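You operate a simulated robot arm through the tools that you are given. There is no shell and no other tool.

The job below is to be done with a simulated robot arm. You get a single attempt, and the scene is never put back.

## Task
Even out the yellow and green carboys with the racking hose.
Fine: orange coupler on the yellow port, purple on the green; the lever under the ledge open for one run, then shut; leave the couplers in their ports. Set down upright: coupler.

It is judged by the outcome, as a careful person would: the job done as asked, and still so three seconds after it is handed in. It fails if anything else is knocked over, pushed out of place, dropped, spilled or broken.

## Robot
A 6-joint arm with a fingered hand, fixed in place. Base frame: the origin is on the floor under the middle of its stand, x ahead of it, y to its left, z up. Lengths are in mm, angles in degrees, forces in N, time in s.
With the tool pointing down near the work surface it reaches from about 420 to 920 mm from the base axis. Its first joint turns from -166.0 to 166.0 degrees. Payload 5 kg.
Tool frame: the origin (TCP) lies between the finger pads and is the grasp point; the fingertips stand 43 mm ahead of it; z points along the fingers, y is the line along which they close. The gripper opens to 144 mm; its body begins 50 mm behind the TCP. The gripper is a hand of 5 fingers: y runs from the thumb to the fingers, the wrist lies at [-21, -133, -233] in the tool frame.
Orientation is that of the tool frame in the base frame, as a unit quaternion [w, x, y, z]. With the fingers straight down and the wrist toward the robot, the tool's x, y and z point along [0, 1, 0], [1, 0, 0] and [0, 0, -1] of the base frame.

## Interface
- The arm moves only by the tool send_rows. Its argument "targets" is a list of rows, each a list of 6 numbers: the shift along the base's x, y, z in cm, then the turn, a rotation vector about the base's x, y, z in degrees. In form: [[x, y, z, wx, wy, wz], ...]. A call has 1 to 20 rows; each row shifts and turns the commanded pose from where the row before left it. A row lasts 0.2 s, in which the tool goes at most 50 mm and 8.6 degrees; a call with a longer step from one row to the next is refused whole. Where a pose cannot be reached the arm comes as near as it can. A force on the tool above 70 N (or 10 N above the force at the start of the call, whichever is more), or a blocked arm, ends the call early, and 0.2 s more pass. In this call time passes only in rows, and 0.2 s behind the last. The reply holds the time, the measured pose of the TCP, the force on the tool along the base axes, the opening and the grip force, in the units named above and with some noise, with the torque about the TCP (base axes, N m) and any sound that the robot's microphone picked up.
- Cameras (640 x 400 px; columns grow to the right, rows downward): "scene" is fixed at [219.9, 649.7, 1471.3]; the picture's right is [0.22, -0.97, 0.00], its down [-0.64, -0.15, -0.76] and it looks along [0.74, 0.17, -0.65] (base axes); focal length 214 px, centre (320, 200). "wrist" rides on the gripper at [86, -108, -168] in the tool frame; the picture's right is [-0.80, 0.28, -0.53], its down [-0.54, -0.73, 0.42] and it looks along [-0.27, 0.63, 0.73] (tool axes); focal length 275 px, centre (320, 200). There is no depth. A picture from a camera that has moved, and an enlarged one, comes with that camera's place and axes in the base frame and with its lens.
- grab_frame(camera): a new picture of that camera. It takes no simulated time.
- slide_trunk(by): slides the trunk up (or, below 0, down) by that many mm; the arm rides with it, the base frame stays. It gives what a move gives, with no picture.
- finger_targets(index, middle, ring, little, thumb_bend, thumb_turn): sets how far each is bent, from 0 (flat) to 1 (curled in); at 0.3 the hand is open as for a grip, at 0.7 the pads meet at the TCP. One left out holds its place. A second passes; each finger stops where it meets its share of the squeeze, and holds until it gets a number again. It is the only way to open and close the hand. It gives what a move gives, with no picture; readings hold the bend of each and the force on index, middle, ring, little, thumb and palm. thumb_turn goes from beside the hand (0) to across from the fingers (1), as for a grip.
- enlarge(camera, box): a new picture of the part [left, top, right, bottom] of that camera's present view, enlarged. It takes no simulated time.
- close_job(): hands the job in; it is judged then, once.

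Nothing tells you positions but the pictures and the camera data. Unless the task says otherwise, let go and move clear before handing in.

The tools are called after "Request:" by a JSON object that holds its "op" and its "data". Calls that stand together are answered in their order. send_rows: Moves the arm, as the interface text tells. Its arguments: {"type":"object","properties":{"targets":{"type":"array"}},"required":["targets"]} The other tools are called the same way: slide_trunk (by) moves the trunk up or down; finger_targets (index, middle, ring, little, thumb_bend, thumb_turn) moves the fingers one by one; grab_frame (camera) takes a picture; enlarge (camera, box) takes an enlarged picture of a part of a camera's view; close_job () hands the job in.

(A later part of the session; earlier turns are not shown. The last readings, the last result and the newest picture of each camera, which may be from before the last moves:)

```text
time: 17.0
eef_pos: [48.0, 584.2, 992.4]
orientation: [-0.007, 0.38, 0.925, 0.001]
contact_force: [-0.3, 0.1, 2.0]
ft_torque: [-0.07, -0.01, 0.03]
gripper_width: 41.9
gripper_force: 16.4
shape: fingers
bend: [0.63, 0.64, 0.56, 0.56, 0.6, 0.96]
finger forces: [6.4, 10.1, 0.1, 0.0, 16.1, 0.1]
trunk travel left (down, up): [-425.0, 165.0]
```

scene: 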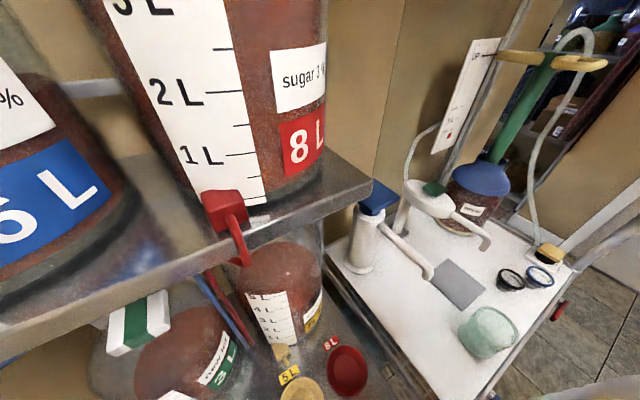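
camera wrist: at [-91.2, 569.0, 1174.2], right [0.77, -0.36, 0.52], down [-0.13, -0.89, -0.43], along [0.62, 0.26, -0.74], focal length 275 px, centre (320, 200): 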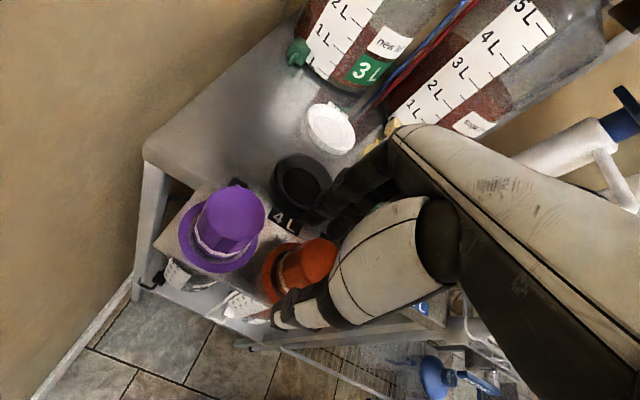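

Grip is 16 N. I'll lift 20 mm and check that it is held.

Request:
{"op": "send_rows", "data": {"targets": [[0, 0, 0.7, 0, 0, 0], [0, 0, 0.7, 0, 0, 0], [0, 0, 0.7, 0, 0, 0]]}}

Request:
{"op": "enlarge", "data": {"camera": "wrist", "box": [200, 150, 380, 360]}}

```text
time: 17.8
eef_pos: [48.0, 584.3, 1013.2]
orientation: [-0.007, 0.38, 0.925, 0.002]
contact_force: [-0.5, 0.0, -2.1]
ft_torque: [0.03, 0.0, 0.01]
gripper_width: 41.3
gripper_force: 16.2
shape: fingers
bend: [0.63, 0.64, 0.56, 0.56, 0.6, 0.96]
finger forces: [6.7, 9.3, 0.0, 0.1, 16.0, 0.0]
trunk travel left (down, up): [-425.0, 165.0]
```

```text
1.90 times, centred on (290, 255) of wrist
camera zoom: at [-87.8, 567.8, 1181.8], right [0.77, -0.36, 0.52], down [-0.13, -0.89, -0.43], along [0.62, 0.26, -0.74], focal length 524 px, centre (377, 95)
```

zoom: 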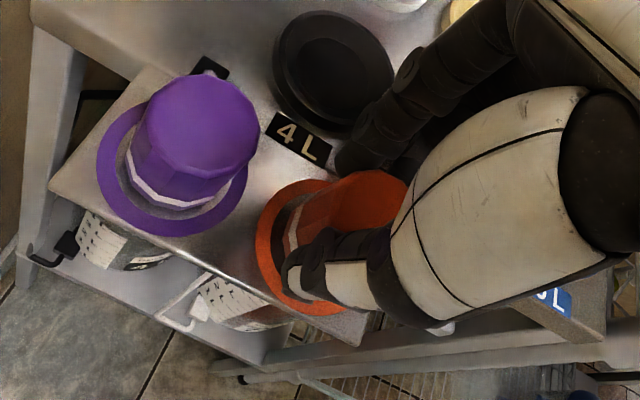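

The −2 N load suggests the coupler is hanging from the fingers. I'll lift further and verify.

Request:
{"op": "send_rows", "data": {"targets": [[0, 0, 1.5, 0, 0, 0], [0, 0, 1.5, 0, 0, 0], [0, 0, 1.5, 0, 0, 0], [0, 0, 1.0, 0, 0, 0]]}}

Request:
{"op": "grab_frame", "data": {"camera": "wrist"}}

Request:
{"op": "enlarge", "data": {"camera": "wrist", "box": [200, 150, 380, 360]}}

```text
time: 18.8
eef_pos: [49.8, 585.6, 1068.3]
orientation: [-0.007, 0.381, 0.925, 0.0]
contact_force: [0.3, -0.5, -2.1]
ft_torque: [0.04, -0.04, -0.01]
gripper_width: 41.4
gripper_force: 16.0
shape: fingers
bend: [0.63, 0.64, 0.56, 0.56, 0.6, 0.96]
finger forces: [6.7, 9.3, 0.0, 0.0, 16.0, 0.0]
trunk travel left (down, up): [-425.0, 165.0]
```

```text
taken
camera wrist: at [-86.7, 568.8, 1236.8], right [0.77, -0.36, 0.52], down [-0.13, -0.89, -0.43], along [0.62, 0.26, -0.74], focal length 275 px, centre (320, 200)
```

wrist: 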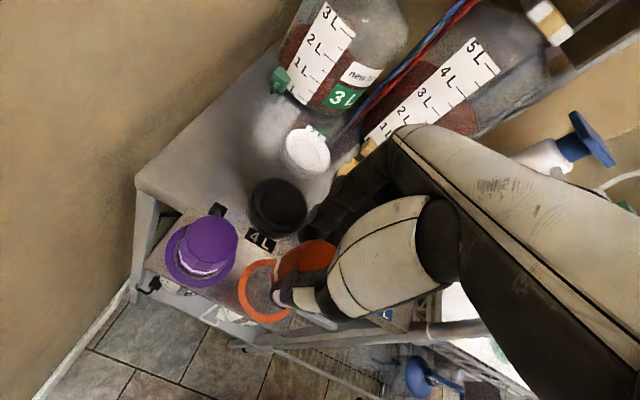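

```text
1.90 times, centred on (290, 255) of wrist
camera zoom: at [-86.7, 568.8, 1236.8], right [0.77, -0.36, 0.52], down [-0.13, -0.89, -0.43], along [0.62, 0.26, -0.74], focal length 524 px, centre (377, 95)
```

zoom: 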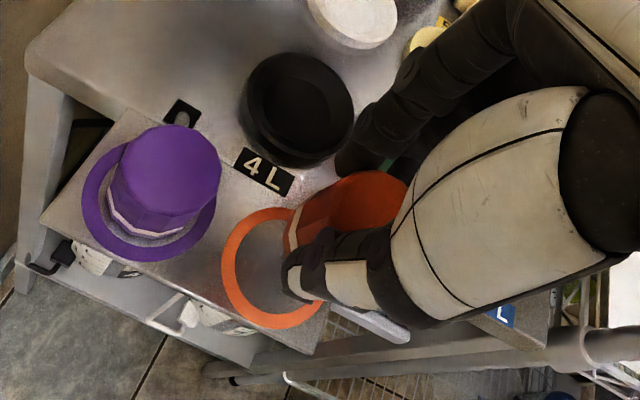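

The orange coupler is lifted cleanly and its ring on the ledge is empty. I'll carry it towards the yellow port in stages, watching for hose pull.

Request:
{"op": "send_rows", "data": {"targets": [[2.4, 1.2, 0.5, 0, 0, 0], [2.6, 1.35, 0.3, 0, 0, 0], [2.6, 1.35, 0.2, 0, 0, 0], [2.6, 1.35, 0, 0, 0, 0]]}}

Request:
{"op": "grab_frame", "data": {"camera": "wrist"}}

Request:
{"op": "grab_frame", "data": {"camera": "scene"}}

```text
time: 19.8
eef_pos: [154.9, 639.6, 1076.5]
orientation: [-0.007, 0.381, 0.925, 0.001]
contact_force: [-0.3, -0.4, -2.0]
ft_torque: [0.0, -0.02, 0.01]
gripper_width: 41.5
gripper_force: 16.5
shape: fingers
bend: [0.63, 0.64, 0.56, 0.56, 0.6, 0.96]
finger forces: [6.8, 9.2, 0.0, 0.0, 16.0, 0.1]
trunk travel left (down, up): [-425.0, 165.0]
```

```text
taken
camera wrist: at [18.1, 621.0, 1246.9], right [0.77, -0.36, 0.52], down [-0.13, -0.89, -0.43], along [0.62, 0.26, -0.74], focal length 275 px, centre (320, 200)
```

wrist: 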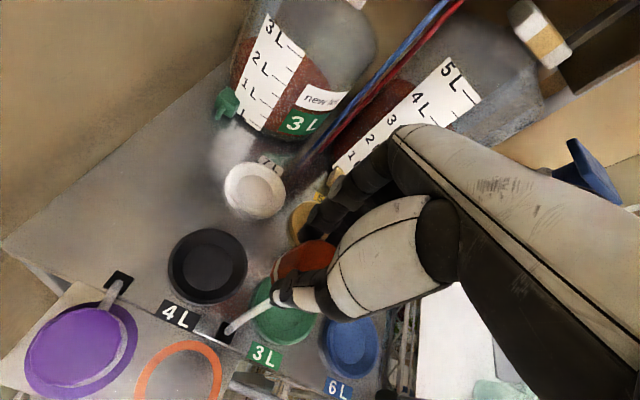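

```text
taken
```

scene: 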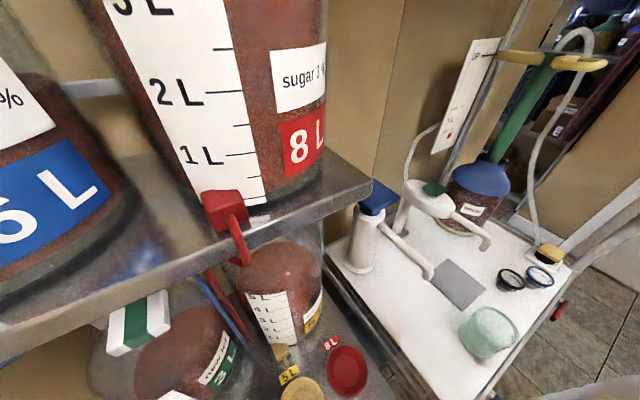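

The hose pays out freely with no added force. I'll continue to hover above the yellow port.

Request:
{"op": "send_rows", "data": {"targets": [[2.45, 1.3, 0, 0, 0, 0], [2.45, 1.3, 0, 0, 0, 0], [2.4, 1.3, 0, 0, 0, 0], [2.2, 1.1, 0, 0, 0, 0], [0, 0, 0, 0, 0, 0]]}}

Request:
{"op": "grab_frame", "data": {"camera": "wrist"}}

Request:
{"op": "enlarge", "data": {"camera": "wrist", "box": [200, 150, 380, 360]}}

Request:
{"op": "grab_frame", "data": {"camera": "scene"}}

Request:
{"op": "enlarge", "data": {"camera": "scene", "box": [220, 300, 400, 400]}}

```text
time: 21.0
eef_pos: [247.2, 688.9, 1077.9]
orientation: [-0.007, 0.38, 0.925, 0.001]
contact_force: [1.2, -0.9, -2.1]
ft_torque: [0.02, 0.02, 0.01]
gripper_width: 40.8
gripper_force: 15.6
shape: fingers
bend: [0.63, 0.64, 0.56, 0.56, 0.6, 0.96]
finger forces: [6.7, 9.4, 0.1, 0.0, 15.9, 0.0]
trunk travel left (down, up): [-425.0, 165.0]
```

```text
taken
camera wrist: at [111.4, 671.8, 1247.1], right [0.77, -0.36, 0.52], down [-0.13, -0.89, -0.43], along [0.62, 0.26, -0.74], focal length 275 px, centre (320, 200)
```

wrist: 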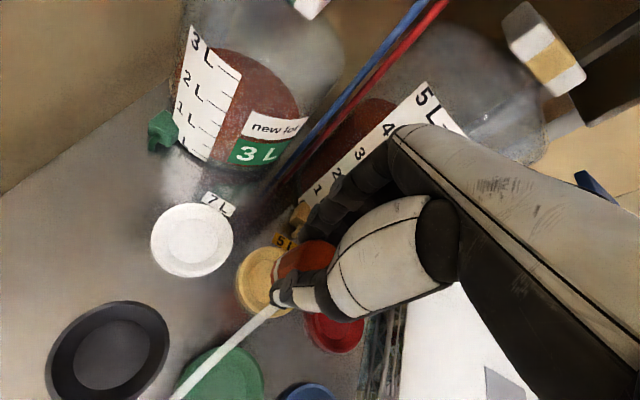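

```text
1.90 times, centred on (290, 255) of wrist
camera zoom: at [111.4, 671.8, 1247.1], right [0.77, -0.36, 0.52], down [-0.13, -0.89, -0.43], along [0.62, 0.26, -0.74], focal length 524 px, centre (377, 95)
```

zoom: 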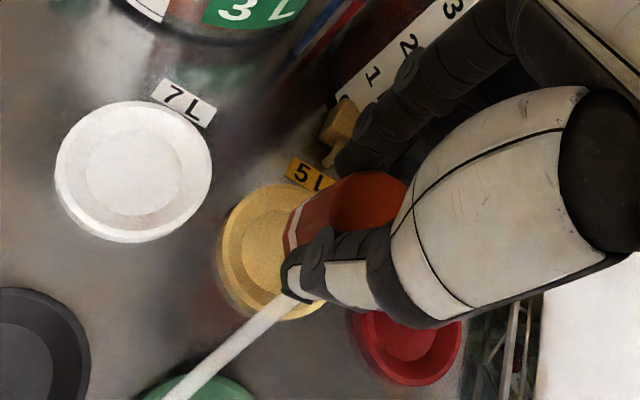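

```text
taken
```

scene: 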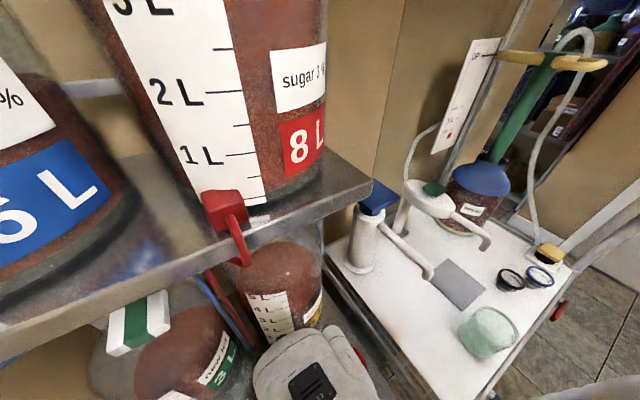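

```text
3.56 times, centred on (310, 350) of scene
camera zoom: at [219.9, 649.7, 1471.3], right [0.22, -0.97, 0.0], down [-0.64, -0.15, -0.76], along [0.74, 0.17, -0.65], focal length 763 px, centre (356, -333)
```

zoom: 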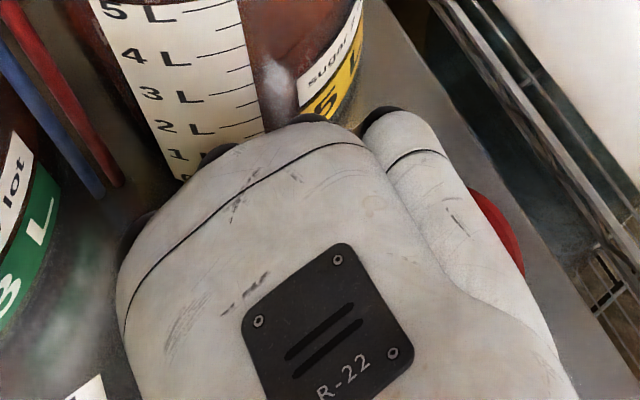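

The port appears slightly ahead of where it should be under the coupler. I'll zoom in to measure the offset accurately.

Request:
{"op": "enlarge", "data": {"camera": "wrist", "box": [225, 230, 345, 330]}}

```text
4.00 times, centred on (285, 280) of wrist
camera zoom: at [111.4, 671.8, 1247.1], right [0.77, -0.36, 0.52], down [-0.13, -0.89, -0.43], along [0.62, 0.26, -0.74], focal length 1101 px, centre (460, -120)
```

zoom: 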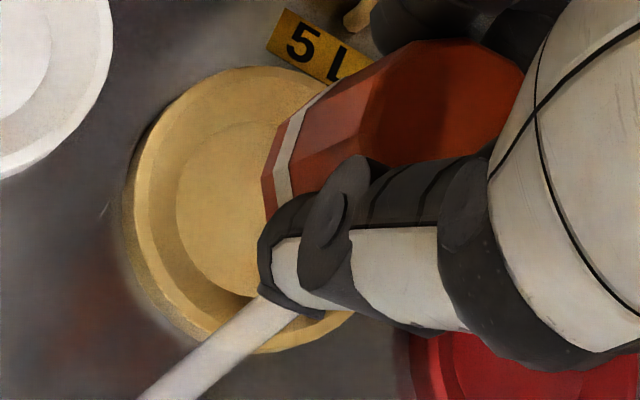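

I estimate the coupler needs to go about 8 mm in x and 7 mm in y. I'll shift and lower to just above the rim, then recheck.

Request:
{"op": "send_rows", "data": {"targets": [[0.8, 0.75, 0, 0, 0, 0], [0, 0, -1.5, 0, 0, 0], [0, 0, -1.5, 0, 0, 0], [0, 0, -1.5, 0, 0, 0], [0, 0, -1.0, 0, 0, 0], [0, 0, 0, 0, 0, 0]]}}

Request:
{"op": "enlarge", "data": {"camera": "wrist", "box": [225, 230, 345, 330]}}

Request:
{"op": "enlarge", "data": {"camera": "scene", "box": [220, 300, 400, 400]}}

```text
time: 22.4
eef_pos: [254.4, 694.5, 1023.1]
orientation: [-0.007, 0.381, 0.924, 0.0]
contact_force: [-0.1, 0.1, -1.3]
ft_torque: [0.02, 0.02, 0.02]
gripper_width: 40.9
gripper_force: 16.1
shape: fingers
bend: [0.63, 0.64, 0.56, 0.56, 0.6, 0.96]
finger forces: [6.8, 9.4, 0.1, 0.0, 15.9, 0.1]
trunk travel left (down, up): [-425.0, 165.0]
```

```text
4.00 times, centred on (285, 280) of wrist
camera zoom: at [118.7, 677.4, 1191.8], right [0.77, -0.36, 0.52], down [-0.13, -0.89, -0.43], along [0.62, 0.26, -0.74], focal length 1101 px, centre (460, -120)
```

zoom: 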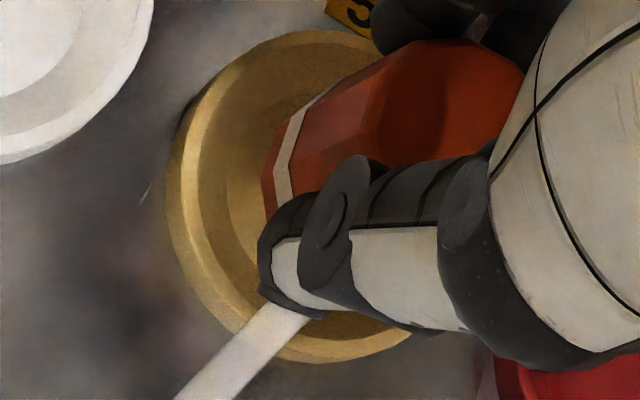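

```text
3.56 times, centred on (310, 350) of scene
camera zoom: at [219.9, 649.7, 1471.3], right [0.22, -0.97, 0.0], down [-0.64, -0.15, -0.76], along [0.74, 0.17, -0.65], focal length 763 px, centre (356, -333)
```

zoom: 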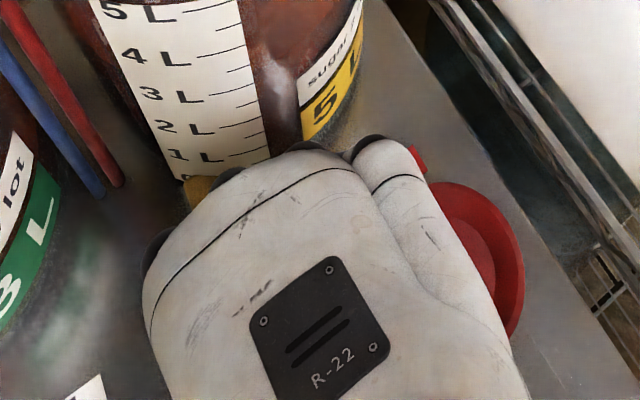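

Alignment is within a few millimetres now. I'll make a 1–2 mm correction and lower slowly towards the seat.

Request:
{"op": "send_rows", "data": {"targets": [[-0.07, 0.14, -0.5, 0, 0, 0], [0, 0, -0.5, 0, 0, 0], [0, 0, -0.3, 0, 0, 0]]}}

Request:
{"op": "enlarge", "data": {"camera": "wrist", "box": [225, 230, 345, 330]}}

```text
time: 23.2
eef_pos: [253.1, 695.5, 1010.5]
orientation: [-0.007, 0.38, 0.925, 0.001]
contact_force: [0.5, 0.1, -1.9]
ft_torque: [0.0, -0.01, -0.01]
gripper_width: 40.9
gripper_force: 15.8
shape: fingers
bend: [0.63, 0.64, 0.56, 0.56, 0.6, 0.96]
finger forces: [6.8, 9.4, 0.0, 0.0, 15.9, 0.0]
trunk travel left (down, up): [-425.0, 165.0]
```

```text
4.00 times, centred on (285, 280) of wrist
camera zoom: at [118.3, 678.6, 1179.8], right [0.77, -0.36, 0.52], down [-0.13, -0.89, -0.43], along [0.62, 0.26, -0.74], focal length 1101 px, centre (460, -120)
```

zoom: 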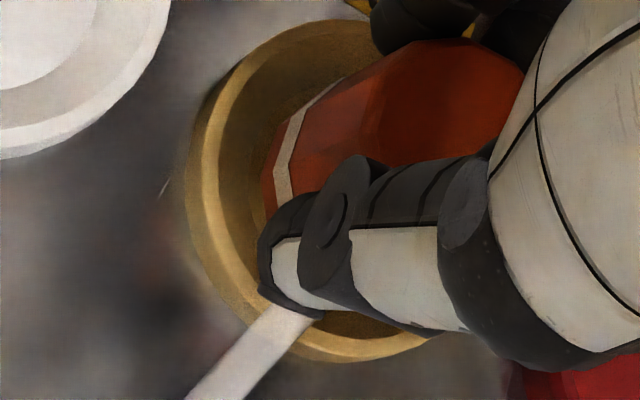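

Request:
{"op": "send_rows", "data": {"targets": [[0, 0, -0.3, 0, 0, 0], [0, 0, -0.3, 0, 0, 0]]}}

Request:
{"op": "enlarge", "data": {"camera": "wrist", "box": [225, 230, 345, 330]}}

```text
time: 23.8
eef_pos: [252.1, 695.6, 1004.1]
orientation: [-0.007, 0.38, 0.925, 0.001]
contact_force: [0.2, -0.1, -2.3]
ft_torque: [0.01, 0.01, -0.01]
gripper_width: 40.9
gripper_force: 16.0
shape: fingers
bend: [0.63, 0.64, 0.56, 0.56, 0.6, 0.96]
finger forces: [6.8, 9.5, 0.1, 0.0, 15.9, 0.1]
trunk travel left (down, up): [-425.0, 165.0]
```

```text
4.00 times, centred on (285, 280) of wrist
camera zoom: at [117.2, 678.0, 1173.9], right [0.77, -0.36, 0.52], down [-0.13, -0.89, -0.43], along [0.62, 0.26, -0.74], focal length 1101 px, centre (460, -120)
```

zoom: 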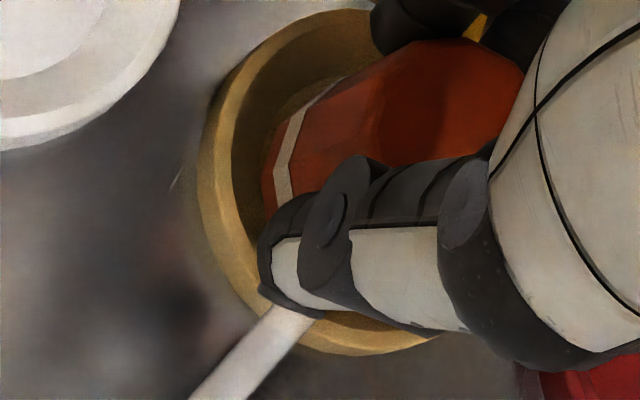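

The coupler is centred over the recess to about 1 mm. I'll continue down in small steps until it seats.

Request:
{"op": "send_rows", "data": {"targets": [[0, 0, -0.2, 0, 0, 0], [0, 0, -0.2, 0, 0, 0]]}}

Request:
{"op": "send_rows", "data": {"targets": [[0, 0, -0.2, 0, 0, 0]]}}

```text
time: 24.4
eef_pos: [253.6, 696.7, 1000.9]
orientation: [-0.007, 0.38, 0.925, 0.001]
contact_force: [0.0, -0.4, -1.2]
ft_torque: [0.0, -0.03, 0.06]
gripper_width: 41.2
gripper_force: 16.2
shape: fingers
bend: [0.63, 0.64, 0.56, 0.56, 0.6, 0.96]
finger forces: [6.8, 9.4, 0.1, 0.0, 15.9, 0.0]
trunk travel left (down, up): [-425.0, 165.0]
```

```text
time: 24.8
eef_pos: [253.5, 696.9, 1000.4]
orientation: [-0.008, 0.38, 0.925, 0.001]
contact_force: [-0.9, -0.5, -2.0]
ft_torque: [0.02, 0.03, -0.02]
gripper_width: 41.3
gripper_force: 16.1
shape: fingers
bend: [0.63, 0.64, 0.56, 0.56, 0.6, 0.96]
finger forces: [6.8, 9.5, 0.0, 0.1, 15.9, 0.0]
trunk travel left (down, up): [-425.0, 165.0]
```

Request:
{"op": "send_rows", "data": {"targets": [[0, 0, -0.2, 0, 0, 0], [0, 0, 0, 0, 0, 0]]}}

Request:
{"op": "send_rows", "data": {"targets": [[0, 0, -0.2, 0, 0, 0], [0, 0, 0, 0, 0, 0]]}}

Request:
{"op": "enlarge", "data": {"camera": "wrist", "box": [225, 230, 345, 330]}}

```text
time: 25.4
eef_pos: [253.5, 696.1, 997.4]
orientation: [-0.007, 0.38, 0.925, 0.003]
contact_force: [2.8, 1.6, 2.5]
ft_torque: [0.02, -0.11, 0.01]
gripper_width: 40.8
gripper_force: 17.6
shape: fingers
bend: [0.63, 0.64, 0.56, 0.56, 0.6, 0.96]
finger forces: [7.7, 11.4, 0.1, 0.0, 15.6, 0.0]
trunk travel left (down, up): [-425.0, 165.0]
```

```text
time: 26.0
eef_pos: [253.8, 697.5, 997.1]
orientation: [-0.008, 0.38, 0.925, 0.003]
contact_force: [5.3, 4.0, 10.8]
ft_torque: [0.06, -0.12, 0.04]
gripper_width: 40.9
gripper_force: 18.3
shape: fingers
bend: [0.63, 0.64, 0.56, 0.56, 0.61, 0.96]
finger forces: [9.1, 12.8, 0.0, 0.0, 15.1, 0.0]
trunk travel left (down, up): [-425.0, 165.0]
```

```text
4.00 times, centred on (285, 280) of wrist
camera zoom: at [117.5, 679.0, 1165.5], right [0.77, -0.36, 0.52], down [-0.13, -0.89, -0.43], along [0.62, 0.26, -0.74], focal length 1101 px, centre (460, -120)
```

zoom: 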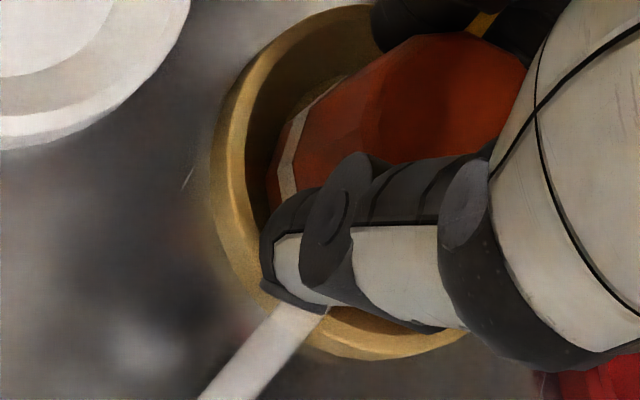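

Contact shows a sideways push along +f, so the coupler is touching the near slope of the recess. I'll ease it 2 mm forward and feel again.

Request:
{"op": "send_rows", "data": {"targets": [[0.0, 0.0, 0.1, 0, 0, 0], [0.14, 0.14, 0, 0, 0, 0], [0, 0, 0, 0, 0, 0]]}}

Request:
{"op": "send_rows", "data": {"targets": [[0, 0, -0.1, 0, 0, 0], [0, 0, 0, 0, 0, 0]]}}

```text
time: 26.8
eef_pos: [255.0, 698.2, 994.8]
orientation: [-0.007, 0.381, 0.925, 0.001]
contact_force: [4.2, 3.2, 8.2]
ft_torque: [-0.02, -0.15, 0.09]
gripper_width: 41.1
gripper_force: 18.2
shape: fingers
bend: [0.63, 0.64, 0.56, 0.56, 0.61, 0.96]
finger forces: [8.0, 12.7, 0.1, 0.0, 15.4, 0.0]
trunk travel left (down, up): [-425.0, 165.0]
```

```text
time: 27.4
eef_pos: [255.0, 697.7, 994.2]
orientation: [-0.007, 0.38, 0.925, 0.002]
contact_force: [5.1, 3.3, 11.2]
ft_torque: [-0.01, -0.1, 0.02]
gripper_width: 40.8
gripper_force: 19.1
shape: fingers
bend: [0.63, 0.64, 0.56, 0.56, 0.61, 0.96]
finger forces: [8.7, 13.2, 0.0, 0.0, 15.2, 0.0]
trunk travel left (down, up): [-425.0, 165.0]
```

It slid 2–3 mm deeper and still pushes forward, so I'll ease it another 2 mm.

Request:
{"op": "send_rows", "data": {"targets": [[0.14, 0.12, 0.05, 0, 0, 0], [0, 0, 0, 0, 0, 0]]}}

Request:
{"op": "send_rows", "data": {"targets": [[0.07, 0.07, 0, 0, 0, 0], [0, 0, 0, 0, 0, 0]]}}

Request:
{"op": "enlarge", "data": {"camera": "wrist", "box": [225, 230, 345, 330]}}

```text
time: 28.0
eef_pos: [255.4, 699.6, 994.1]
orientation: [-0.008, 0.382, 0.924, 0.0]
contact_force: [3.5, 0.9, 5.2]
ft_torque: [-0.05, -0.14, 0.07]
gripper_width: 40.6
gripper_force: 18.0
shape: fingers
bend: [0.63, 0.64, 0.56, 0.56, 0.61, 0.96]
finger forces: [7.7, 12.2, 0.1, 0.0, 15.8, 0.0]
trunk travel left (down, up): [-425.0, 165.0]
```

```text
time: 28.6
eef_pos: [256.9, 698.9, 993.9]
orientation: [-0.007, 0.38, 0.925, 0.0]
contact_force: [-0.7, -1.3, 0.3]
ft_torque: [-0.07, 0.03, 0.05]
gripper_width: 41.0
gripper_force: 16.7
shape: fingers
bend: [0.63, 0.64, 0.56, 0.56, 0.61, 0.96]
finger forces: [6.9, 10.2, 0.0, 0.1, 16.5, 0.0]
trunk travel left (down, up): [-425.0, 165.0]
```

```text
4.00 times, centred on (285, 280) of wrist
camera zoom: at [121.4, 682.8, 1162.6], right [0.77, -0.36, 0.52], down [-0.13, -0.89, -0.43], along [0.62, 0.26, -0.74], focal length 1101 px, centre (460, -120)
```

zoom: 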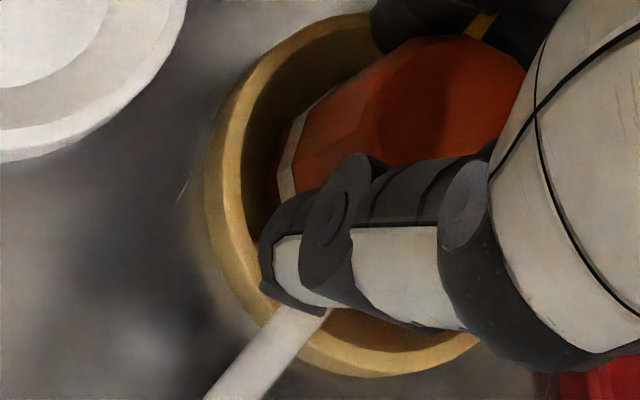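

The side force is gone. I'll keep pressing down in 1–1.5 mm steps until it seats firmly on the floor of the port.

Request:
{"op": "send_rows", "data": {"targets": [[0, 0, -0.15, 0, 0, 0], [0, 0, 0, 0, 0, 0]]}}

Request:
{"op": "send_rows", "data": {"targets": [[0, 0, -0.15, 0, 0, 0], [0, 0, 0, 0, 0, 0]]}}

```text
time: 29.2
eef_pos: [257.0, 699.2, 992.2]
orientation: [-0.008, 0.381, 0.925, 0.001]
contact_force: [1.0, -1.5, 2.3]
ft_torque: [-0.12, 0.04, 0.02]
gripper_width: 41.2
gripper_force: 16.9
shape: fingers
bend: [0.63, 0.64, 0.56, 0.56, 0.61, 0.96]
finger forces: [7.0, 10.4, 0.0, 0.1, 16.5, 0.0]
trunk travel left (down, up): [-425.0, 165.0]
```

```text
time: 29.8
eef_pos: [256.6, 699.6, 993.8]
orientation: [-0.007, 0.38, 0.925, 0.003]
contact_force: [0.9, 0.7, 7.2]
ft_torque: [-0.14, 0.16, 0.0]
gripper_width: 40.7
gripper_force: 17.5
shape: fingers
bend: [0.63, 0.64, 0.56, 0.56, 0.61, 0.96]
finger forces: [7.7, 10.3, 0.1, 0.2, 16.7, 0.0]
trunk travel left (down, up): [-425.0, 165.0]
```

Request:
{"op": "send_rows", "data": {"targets": [[0, 0, -0.15, 0, 0, 0], [0, 0, 0, 0, 0, 0]]}}

Request:
{"op": "enlarge", "data": {"camera": "wrist", "box": [225, 230, 345, 330]}}

```text
time: 30.4
eef_pos: [257.2, 699.6, 992.2]
orientation: [-0.008, 0.381, 0.925, 0.003]
contact_force: [0.9, -0.1, 15.2]
ft_torque: [-0.09, 0.22, 0.0]
gripper_width: 40.9
gripper_force: 18.0
shape: fingers
bend: [0.63, 0.64, 0.56, 0.56, 0.61, 0.96]
finger forces: [7.7, 11.0, 0.1, 0.1, 17.4, 0.0]
trunk travel left (down, up): [-425.0, 165.0]
```

```text
4.00 times, centred on (285, 280) of wrist
camera zoom: at [121.5, 682.0, 1161.3], right [0.77, -0.36, 0.52], down [-0.13, -0.89, -0.43], along [0.62, 0.27, -0.74], focal length 1101 px, centre (460, -120)
```

zoom: 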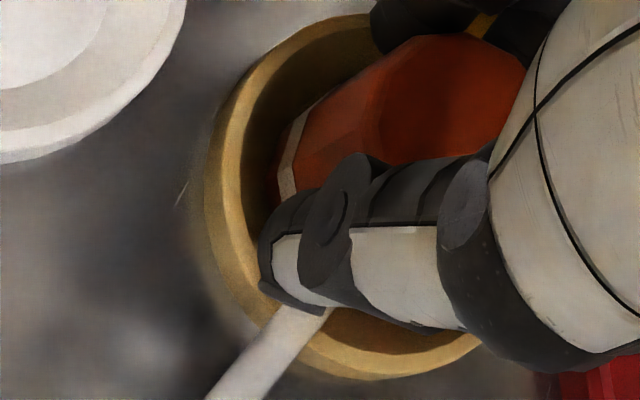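

Vertical force rises steeply with no side load, so the orange coupler is seated on the port floor. I'll relieve the press and open the fingers modestly, since the spigot is just beyond.

Request:
{"op": "send_rows", "data": {"targets": [[0, 0, 0.15, 0, 0, 0], [0, 0, 0.05, 0, 0, 0]]}}

Request:
{"op": "finger_targets", "data": {"index": 0.53, "middle": 0.53, "ring": 0.53, "little": 0.53, "thumb_bend": 0.5}}

Request:
{"op": "enlarge", "data": {"camera": "wrist", "box": [225, 230, 345, 330]}}

```text
time: 31.0
eef_pos: [257.6, 698.7, 993.0]
orientation: [-0.008, 0.381, 0.924, 0.001]
contact_force: [1.4, 3.2, 10.2]
ft_torque: [0.05, 0.06, -0.01]
gripper_width: 40.6
gripper_force: 18.0
shape: fingers
bend: [0.63, 0.64, 0.56, 0.56, 0.61, 0.95]
finger forces: [8.8, 11.0, 0.0, 0.0, 16.2, 0.1]
trunk travel left (down, up): [-425.0, 165.0]
```

```text
time: 32.0
eef_pos: [258.3, 698.8, 992.0]
orientation: [-0.006, 0.38, 0.925, 0.002]
contact_force: [0.7, 0.2, -1.2]
ft_torque: [0.0, -0.03, -0.01]
gripper_width: 72.5
gripper_force: 0.1
shape: fingers
bend: [0.53, 0.53, 0.53, 0.53, 0.5, 0.97]
finger forces: [0.0, 0.1, 0.1, 0.0, 0.1, 0.1]
trunk travel left (down, up): [-425.0, 165.0]
```

```text
4.00 times, centred on (285, 280) of wrist
camera zoom: at [122.0, 682.1, 1161.7], right [0.77, -0.36, 0.52], down [-0.13, -0.89, -0.43], along [0.62, 0.26, -0.74], focal length 1101 px, centre (460, -120)
```

zoom: 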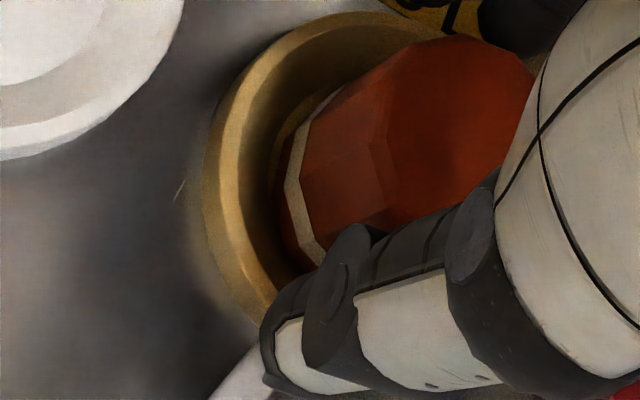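

Released and no forces remain. I'll lift straight up and look at how it sits.

Request:
{"op": "send_rows", "data": {"targets": [[0, 0, 1.0, 0, 0, 0], [0, 0, 1.5, 0, 0, 0], [0, 0, 2.0, 0, 0, 0], [0, 0, 2.5, 0, 0, 0], [0, 0, 2.0, 0, 0, 0]]}}

Request:
{"op": "send_rows", "data": {"targets": [[-2.5, -2.0, 0, 0, 0, 0], [-3, -2.5, 0, 0, 0, 0], [-3, -2.5, 0, 0, 0, 0]]}}

Request:
{"op": "grab_frame", "data": {"camera": "wrist"}}

Request:
{"op": "grab_frame", "data": {"camera": "scene"}}

```text
time: 33.2
eef_pos: [255.4, 700.5, 1081.2]
orientation: [-0.008, 0.38, 0.925, 0.001]
contact_force: [-0.1, -0.4, -0.5]
ft_torque: [0.01, 0.01, 0.0]
gripper_width: 72.6
gripper_force: 0.1
shape: fingers
bend: [0.53, 0.53, 0.53, 0.53, 0.5, 0.97]
finger forces: [0.0, 0.1, 0.0, 0.0, 0.0, 0.0]
trunk travel left (down, up): [-425.0, 165.0]
```

```text
time: 34.0
eef_pos: [173.8, 629.0, 1081.5]
orientation: [-0.007, 0.381, 0.924, 0.0]
contact_force: [-0.2, 0.3, -0.7]
ft_torque: [-0.05, 0.01, -0.01]
gripper_width: 72.9
gripper_force: 0.0
shape: fingers
bend: [0.53, 0.53, 0.53, 0.53, 0.5, 0.97]
finger forces: [0.0, 0.0, 0.1, 0.1, 0.0, 0.1]
trunk travel left (down, up): [-425.0, 165.0]
```

```text
taken
camera wrist: at [38.4, 612.1, 1250.1], right [0.77, -0.36, 0.52], down [-0.13, -0.89, -0.43], along [0.62, 0.26, -0.74], focal length 275 px, centre (320, 200)
```

wrist: 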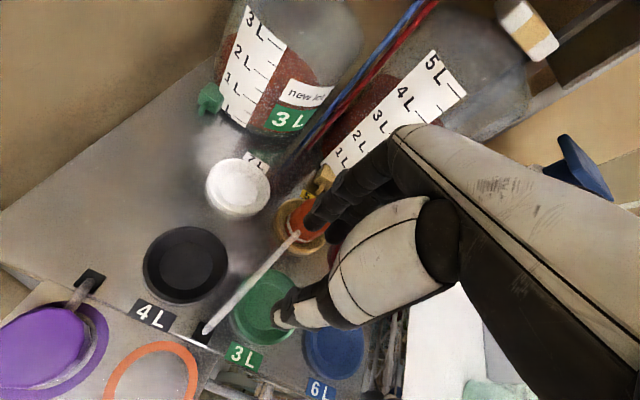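

```text
taken
```

scene: 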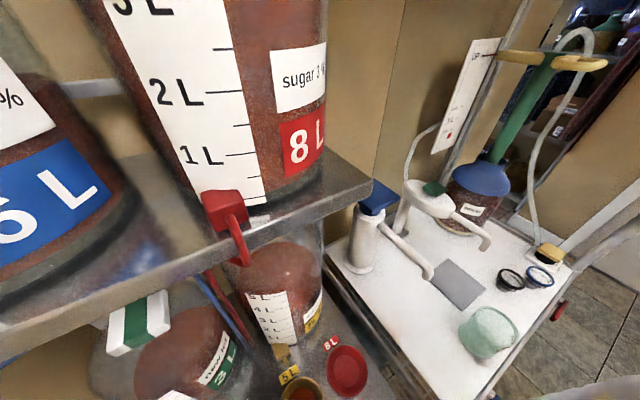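

Request:
{"op": "enlarge", "data": {"camera": "wrist", "box": [190, 150, 350, 350]}}

Request:
{"op": "enlarge", "data": {"camera": "scene", "box": [240, 320, 380, 400]}}

```text
2.00 times, centred on (270, 250) of wrist
camera zoom: at [38.4, 612.1, 1250.1], right [0.77, -0.36, 0.52], down [-0.13, -0.89, -0.43], along [0.62, 0.26, -0.74], focal length 551 px, centre (420, 100)
```

zoom: 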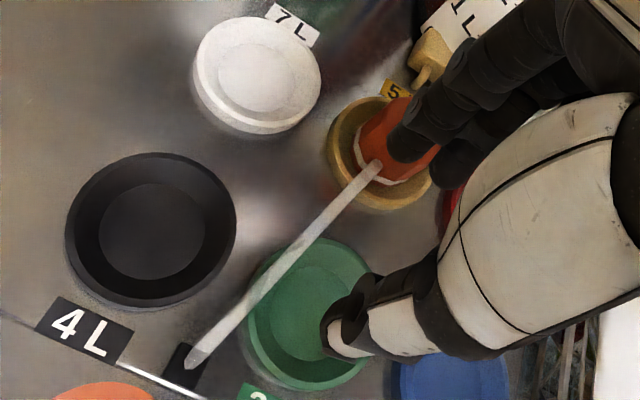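

```text
4.57 times, centred on (310, 360) of scene
camera zoom: at [219.9, 649.7, 1471.3], right [0.22, -0.97, 0.0], down [-0.64, -0.15, -0.76], along [0.74, 0.17, -0.65], focal length 980 px, centre (366, -531)
```

zoom: 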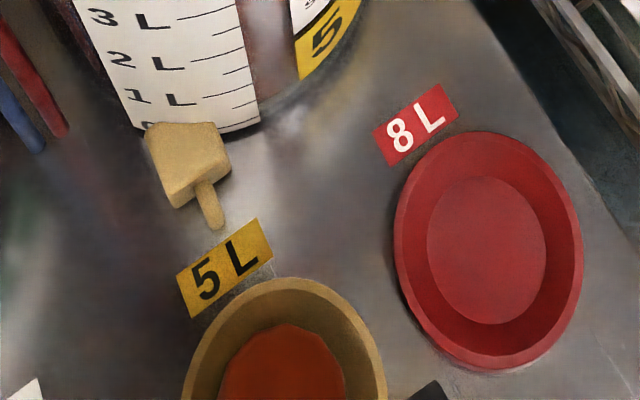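

The orange coupler sits centred in the yellow port with its hose attached. Next is the purple coupler; relative to where orange was gripped, it's offset by about (−59, +62). I'll move to hover above it.

Request:
{"op": "send_rows", "data": {"targets": [[-3.6, 0.3, 0.2, 0, 0, 0], [-3.8, 0.35, 0, 0, 0, 0], [-3.8, 0.35, 0, 0, 0, 0], [-3.8, 0.35, 0, 0, 0, 0], [-3.4, 0.35, 0, 0, 0, 0], [0, 0, 0, 0, 0, 0]]}}

Request:
{"op": "finger_targets", "data": {"index": 0.5, "middle": 0.5, "ring": 0.5, "little": 0.5, "thumb_bend": 0.5}}

Request:
{"op": "grab_frame", "data": {"camera": "wrist"}}

Request:
{"op": "enlarge", "data": {"camera": "wrist", "box": [200, 150, 380, 360]}}

```text
time: 35.4
eef_pos: [-9.6, 646.2, 1086.7]
orientation: [-0.008, 0.383, 0.924, 0.002]
contact_force: [-0.6, -0.8, 0.1]
ft_torque: [0.0, -0.04, -0.02]
gripper_width: 72.8
gripper_force: 0.1
shape: fingers
bend: [0.53, 0.53, 0.53, 0.53, 0.5, 0.97]
finger forces: [0.0, 0.0, 0.0, 0.1, 0.0, 0.0]
trunk travel left (down, up): [-425.0, 165.0]
```

```text
time: 36.4
eef_pos: [-10.4, 647.2, 1086.0]
orientation: [-0.008, 0.381, 0.924, 0.001]
contact_force: [0.0, 0.6, 0.0]
ft_torque: [0.0, -0.01, 0.01]
gripper_width: 78.2
gripper_force: 0.1
shape: fingers
bend: [0.5, 0.5, 0.5, 0.5, 0.5, 0.97]
finger forces: [0.0, 0.0, 0.0, 0.1, 0.1, 0.0]
trunk travel left (down, up): [-425.0, 165.0]
```

```text
taken
camera wrist: at [-146.3, 630.1, 1255.8], right [0.77, -0.37, 0.52], down [-0.13, -0.89, -0.43], along [0.62, 0.26, -0.74], focal length 275 px, centre (320, 200)
```

wrist: 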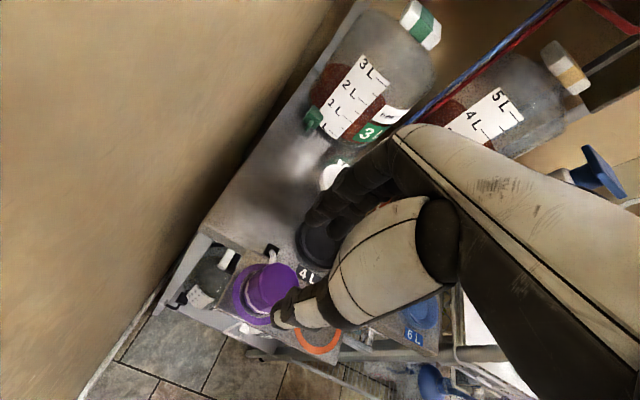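

```text
1.90 times, centred on (290, 255) of wrist
camera zoom: at [-146.3, 630.1, 1255.8], right [0.77, -0.37, 0.52], down [-0.13, -0.89, -0.43], along [0.62, 0.26, -0.74], focal length 524 px, centre (377, 95)
```

zoom: 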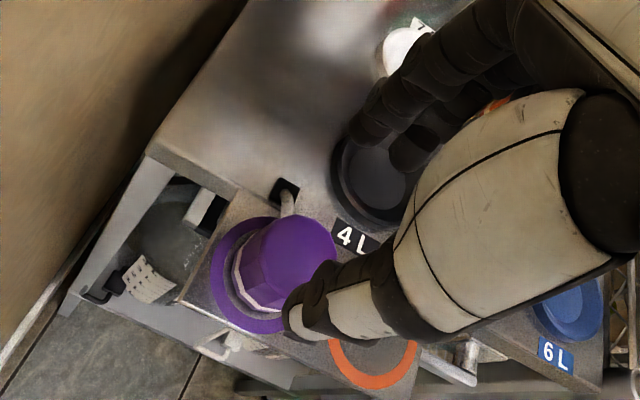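

Request:
{"op": "enlarge", "data": {"camera": "wrist", "box": [215, 240, 335, 340]}}

```text
4.00 times, centred on (275, 290) of wrist
camera zoom: at [-146.3, 630.1, 1255.8], right [0.77, -0.37, 0.52], down [-0.13, -0.89, -0.43], along [0.62, 0.26, -0.74], focal length 1101 px, centre (500, -160)
```

zoom: 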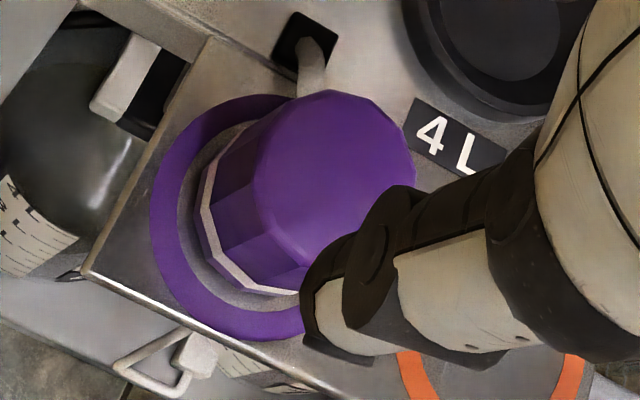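

Purple's ring sits within about 1 mm of where it should appear, so the hand is aligned. I'll lower in stages.

Request:
{"op": "send_rows", "data": {"targets": [[0, 0, -1.5, 0, 0, 0], [0, 0, -1.5, 0, 0, 0], [0, 0, -1.5, 0, 0, 0], [0, 0, -1.5, 0, 0, 0], [0, 0, -1.0, 0, 0, 0], [0, 0, 0, 0, 0, 0]]}}

Request:
{"op": "enlarge", "data": {"camera": "wrist", "box": [215, 220, 355, 340]}}

```text
time: 37.8
eef_pos: [-9.2, 646.2, 1017.2]
orientation: [-0.008, 0.382, 0.924, 0.003]
contact_force: [-0.2, -0.2, 0.4]
ft_torque: [-0.01, 0.02, -0.01]
gripper_width: 78.3
gripper_force: 0.0
shape: fingers
bend: [0.5, 0.5, 0.5, 0.5, 0.5, 0.97]
finger forces: [0.0, 0.0, 0.0, 0.0, 0.0, 0.1]
trunk travel left (down, up): [-425.0, 165.0]
```

```text
3.33 times, centred on (285, 280) of wrist
camera zoom: at [-145.8, 628.2, 1186.3], right [0.77, -0.37, 0.52], down [-0.13, -0.89, -0.43], along [0.62, 0.26, -0.74], focal length 918 px, centre (437, -67)
```

zoom: 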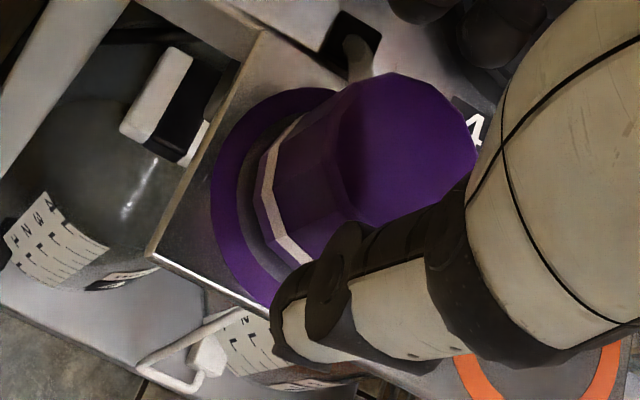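

Request:
{"op": "send_rows", "data": {"targets": [[0, 0, -1.0, 0, 0, 0], [0, 0, -1.0, 0, 0, 0], [0, 0, -0.5, 0, 0, 0], [0, 0, 0, 0, 0, 0]]}}

Request:
{"op": "finger_targets", "data": {"index": 0.56, "middle": 0.56, "ring": 0.56, "little": 0.56, "thumb_bend": 0.56}}

Request:
{"op": "finger_targets", "data": {"index": 0.62, "middle": 0.62, "thumb_bend": 0.62}}

Request:
{"op": "enlarge", "data": {"camera": "wrist", "box": [215, 220, 355, 340]}}

```text
time: 38.8
eef_pos: [-10.0, 645.8, 991.6]
orientation: [-0.008, 0.381, 0.925, 0.002]
contact_force: [-0.9, 0.3, 0.3]
ft_torque: [-0.02, 0.0, -0.01]
gripper_width: 78.3
gripper_force: 0.0
shape: fingers
bend: [0.5, 0.5, 0.5, 0.5, 0.5, 0.97]
finger forces: [0.1, 0.0, 0.1, 0.1, 0.1, 0.1]
trunk travel left (down, up): [-425.0, 165.0]
```

```text
time: 39.8
eef_pos: [-10.7, 647.1, 992.5]
orientation: [-0.008, 0.381, 0.925, 0.003]
contact_force: [0.9, 0.5, 0.8]
ft_torque: [0.0, -0.01, -0.01]
gripper_width: 57.5
gripper_force: 0.0
shape: fingers
bend: [0.56, 0.56, 0.56, 0.56, 0.56, 0.97]
finger forces: [0.1, 0.1, 0.0, 0.0, 0.1, 0.0]
trunk travel left (down, up): [-425.0, 165.0]
```

```text
time: 40.8
eef_pos: [-10.9, 645.1, 991.9]
orientation: [-0.008, 0.381, 0.925, 0.001]
contact_force: [0.0, 0.7, 1.6]
ft_torque: [-0.02, 0.01, 0.03]
gripper_width: 44.9
gripper_force: 5.0
shape: fingers
bend: [0.6, 0.6, 0.56, 0.56, 0.59, 0.97]
finger forces: [1.8, 3.2, 0.0, 0.0, 5.0, 0.0]
trunk travel left (down, up): [-425.0, 165.0]
```

```text
3.33 times, centred on (285, 280) of wrist
camera zoom: at [-146.0, 628.8, 1160.5], right [0.77, -0.36, 0.52], down [-0.13, -0.89, -0.43], along [0.62, 0.26, -0.74], focal length 918 px, centre (437, -67)
```

zoom: 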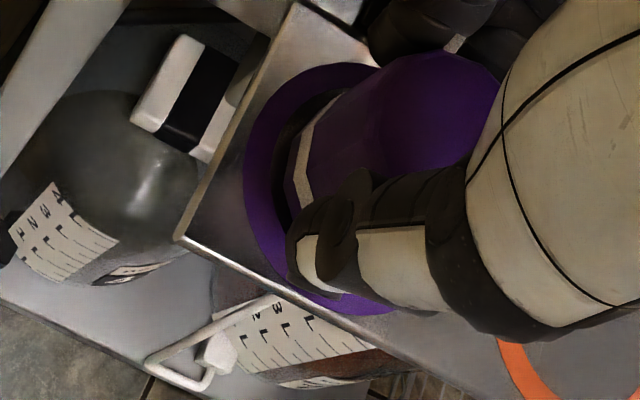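

All three digits contact purple just as they did with orange. I'll firm up the grip and lift.

Request:
{"op": "finger_targets", "data": {"index": 0.7, "middle": 0.7, "thumb_bend": 0.7}}

Request:
{"op": "send_rows", "data": {"targets": [[0, 0, 0.7, 0, 0, 0], [0, 0, 0.7, 0, 0, 0], [0, 0, 1.0, 0, 0, 0], [0, 0, 1.5, 0, 0, 0], [0, 0, 1.5, 0, 0, 0], [0, 0, 1.5, 0, 0, 0], [0, 0, 0.7, 0, 0, 0], [0, 0, 0, 0, 0, 0]]}}

Request:
{"op": "enlarge", "data": {"camera": "wrist", "box": [200, 150, 380, 360]}}

```text
time: 41.8
eef_pos: [-10.7, 645.3, 990.0]
orientation: [-0.008, 0.381, 0.925, 0.001]
contact_force: [1.5, -0.3, 5.5]
ft_torque: [-0.11, 0.01, 0.04]
gripper_width: 41.9
gripper_force: 16.9
shape: fingers
bend: [0.63, 0.63, 0.56, 0.56, 0.6, 0.96]
finger forces: [7.1, 10.3, 0.0, 0.0, 16.2, 0.0]
trunk travel left (down, up): [-425.0, 165.0]
```

```text
time: 43.6
eef_pos: [-9.7, 646.3, 1065.6]
orientation: [-0.006, 0.381, 0.924, 0.0]
contact_force: [0.9, 0.3, -0.3]
ft_torque: [0.02, -0.01, -0.01]
gripper_width: 41.7
gripper_force: 16.0
shape: fingers
bend: [0.63, 0.64, 0.56, 0.56, 0.6, 0.96]
finger forces: [7.1, 9.1, 0.0, 0.0, 16.3, 0.1]
trunk travel left (down, up): [-425.0, 165.0]
```

```text
1.90 times, centred on (290, 255) of wrist
camera zoom: at [-145.6, 627.9, 1234.2], right [0.77, -0.36, 0.52], down [-0.13, -0.89, -0.43], along [0.62, 0.26, -0.74], focal length 524 px, centre (377, 95)
```

zoom: 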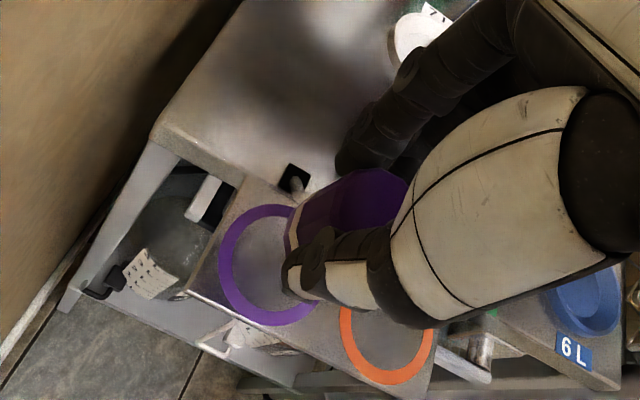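

Purple is lifted. The green port should be 115 mm straight back along f from yellow, so the target hand position is about (175, 617). I'll carry it there.

Request:
{"op": "send_rows", "data": {"targets": [[2.6, -0.4, 0.4, 0, 0, 0], [3.1, -0.5, 0.3, 0, 0, 0], [3.1, -0.5, 0, 0, 0, 0], [3.1, -0.5, 0, 0, 0, 0], [3.1, -0.5, 0, 0, 0, 0], [2.6, -0.4, 0, 0, 0, 0], [0.9, -0.1, 0, 0, 0, 0], [0, 0, 0, 0, 0, 0]]}}

Request:
{"op": "grab_frame", "data": {"camera": "wrist"}}

Request:
{"op": "enlarge", "data": {"camera": "wrist", "box": [225, 230, 345, 330]}}

```text
time: 45.4
eef_pos: [174.6, 617.7, 1070.4]
orientation: [-0.007, 0.38, 0.925, 0.001]
contact_force: [0.8, -0.2, -1.6]
ft_torque: [0.01, 0.0, -0.01]
gripper_width: 41.8
gripper_force: 16.1
shape: fingers
bend: [0.63, 0.64, 0.56, 0.56, 0.6, 0.96]
finger forces: [7.0, 9.1, 0.1, 0.0, 16.0, 0.0]
trunk travel left (down, up): [-425.0, 165.0]
```

```text
taken
camera wrist: at [39.4, 600.2, 1242.0], right [0.77, -0.36, 0.52], down [-0.13, -0.89, -0.43], along [0.62, 0.26, -0.74], focal length 275 px, centre (320, 200)
```

wrist: 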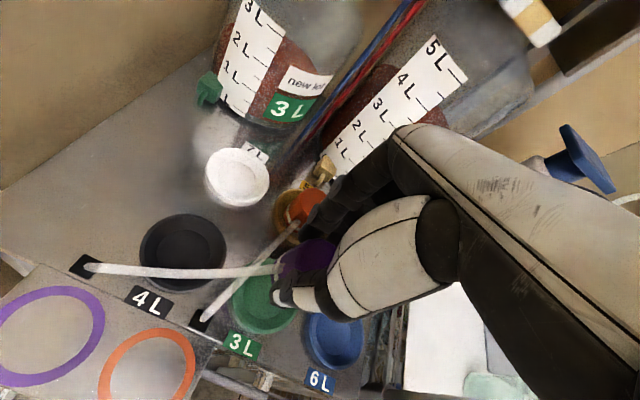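

```text
4.00 times, centred on (285, 280) of wrist
camera zoom: at [39.4, 600.2, 1242.0], right [0.77, -0.36, 0.52], down [-0.13, -0.89, -0.43], along [0.62, 0.26, -0.74], focal length 1101 px, centre (460, -120)
```

zoom: 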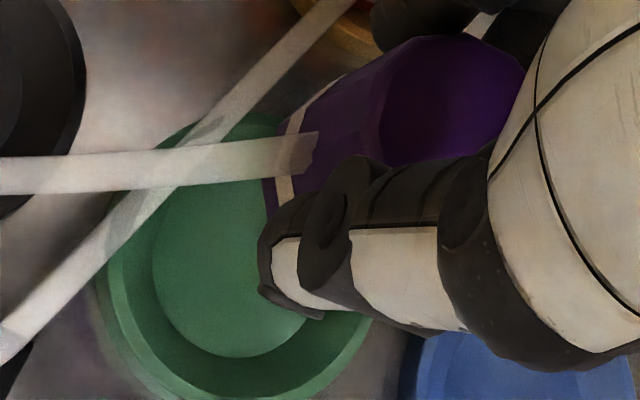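

Request:
{"op": "enlarge", "data": {"camera": "wrist", "box": [215, 240, 335, 340]}}

```text
4.00 times, centred on (275, 290) of wrist
camera zoom: at [39.4, 600.2, 1242.0], right [0.77, -0.36, 0.52], down [-0.13, -0.89, -0.43], along [0.62, 0.26, -0.74], focal length 1101 px, centre (500, -160)
```

zoom: 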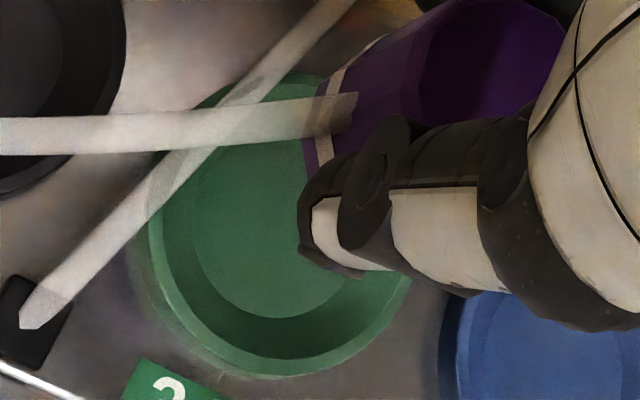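

The port is roughly 2–4 mm nearer than the hand, so I'll shift back a little and lower to just above the rim.

Request:
{"op": "send_rows", "data": {"targets": [[-0.2, -0.16, 0, 0, 0, 0], [0, 0, -1.5, 0, 0, 0], [0, 0, -1.5, 0, 0, 0], [0, 0, -1.5, 0, 0, 0], [0, 0, -0.7, 0, 0, 0], [0, 0, 0, 0, 0, 0]]}}

Request:
{"op": "enlarge", "data": {"camera": "wrist", "box": [225, 230, 345, 330]}}

```text
time: 46.8
eef_pos: [172.2, 615.8, 1020.1]
orientation: [-0.007, 0.381, 0.925, 0.001]
contact_force: [0.6, 0.2, -1.6]
ft_torque: [0.01, -0.02, -0.01]
gripper_width: 41.9
gripper_force: 15.9
shape: fingers
bend: [0.63, 0.64, 0.56, 0.56, 0.6, 0.96]
finger forces: [7.2, 9.0, 0.0, 0.1, 16.0, 0.0]
trunk travel left (down, up): [-425.0, 165.0]
```

```text
4.00 times, centred on (285, 280) of wrist
camera zoom: at [36.9, 598.7, 1189.7], right [0.77, -0.36, 0.52], down [-0.13, -0.89, -0.43], along [0.62, 0.26, -0.74], focal length 1101 px, centre (460, -120)
```

zoom: 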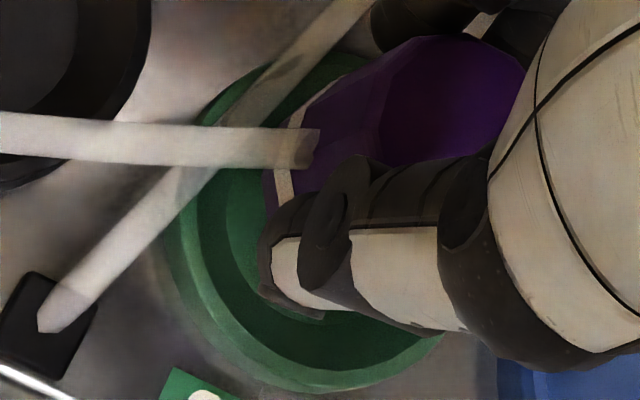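

Alignment compares well with the yellow insertion. I'll lower slowly and feel for the seat.

Request:
{"op": "send_rows", "data": {"targets": [[-0.07, -0.07, -0.5, 0, 0, 0], [0, 0, -0.5, 0, 0, 0], [0, 0, -0.5, 0, 0, 0], [0, 0, -0.2, 0, 0, 0]]}}

Request:
{"op": "send_rows", "data": {"targets": [[0, 0, -0.2, 0, 0, 0], [0, 0, 0, 0, 0, 0]]}}

Request:
{"op": "send_rows", "data": {"targets": [[0, 0, -0.2, 0, 0, 0], [0, 0, 0, 0, 0, 0]]}}

```text
time: 47.8
eef_pos: [169.9, 615.3, 1004.0]
orientation: [-0.007, 0.379, 0.925, 0.001]
contact_force: [-0.7, -0.1, -1.1]
ft_torque: [-0.01, 0.01, 0.01]
gripper_width: 41.9
gripper_force: 15.7
shape: fingers
bend: [0.63, 0.64, 0.56, 0.56, 0.6, 0.96]
finger forces: [7.2, 8.9, 0.0, 0.1, 15.9, 0.1]
trunk travel left (down, up): [-425.0, 165.0]
```

```text
time: 48.4
eef_pos: [170.2, 615.3, 1002.1]
orientation: [-0.007, 0.381, 0.925, 0.001]
contact_force: [-0.3, 0.2, -1.3]
ft_torque: [-0.03, 0.02, 0.0]
gripper_width: 42.0
gripper_force: 15.6
shape: fingers
bend: [0.63, 0.64, 0.56, 0.56, 0.6, 0.96]
finger forces: [7.0, 9.1, 0.0, 0.1, 15.8, 0.0]
trunk travel left (down, up): [-425.0, 165.0]
```

```text
time: 49.0
eef_pos: [170.8, 615.9, 998.2]
orientation: [-0.006, 0.381, 0.925, 0.001]
contact_force: [0.0, 0.3, -1.4]
ft_torque: [0.02, -0.01, 0.02]
gripper_width: 41.9
gripper_force: 15.5
shape: fingers
bend: [0.63, 0.64, 0.56, 0.56, 0.6, 0.96]
finger forces: [7.1, 9.0, 0.0, 0.0, 15.9, 0.0]
trunk travel left (down, up): [-425.0, 165.0]
```

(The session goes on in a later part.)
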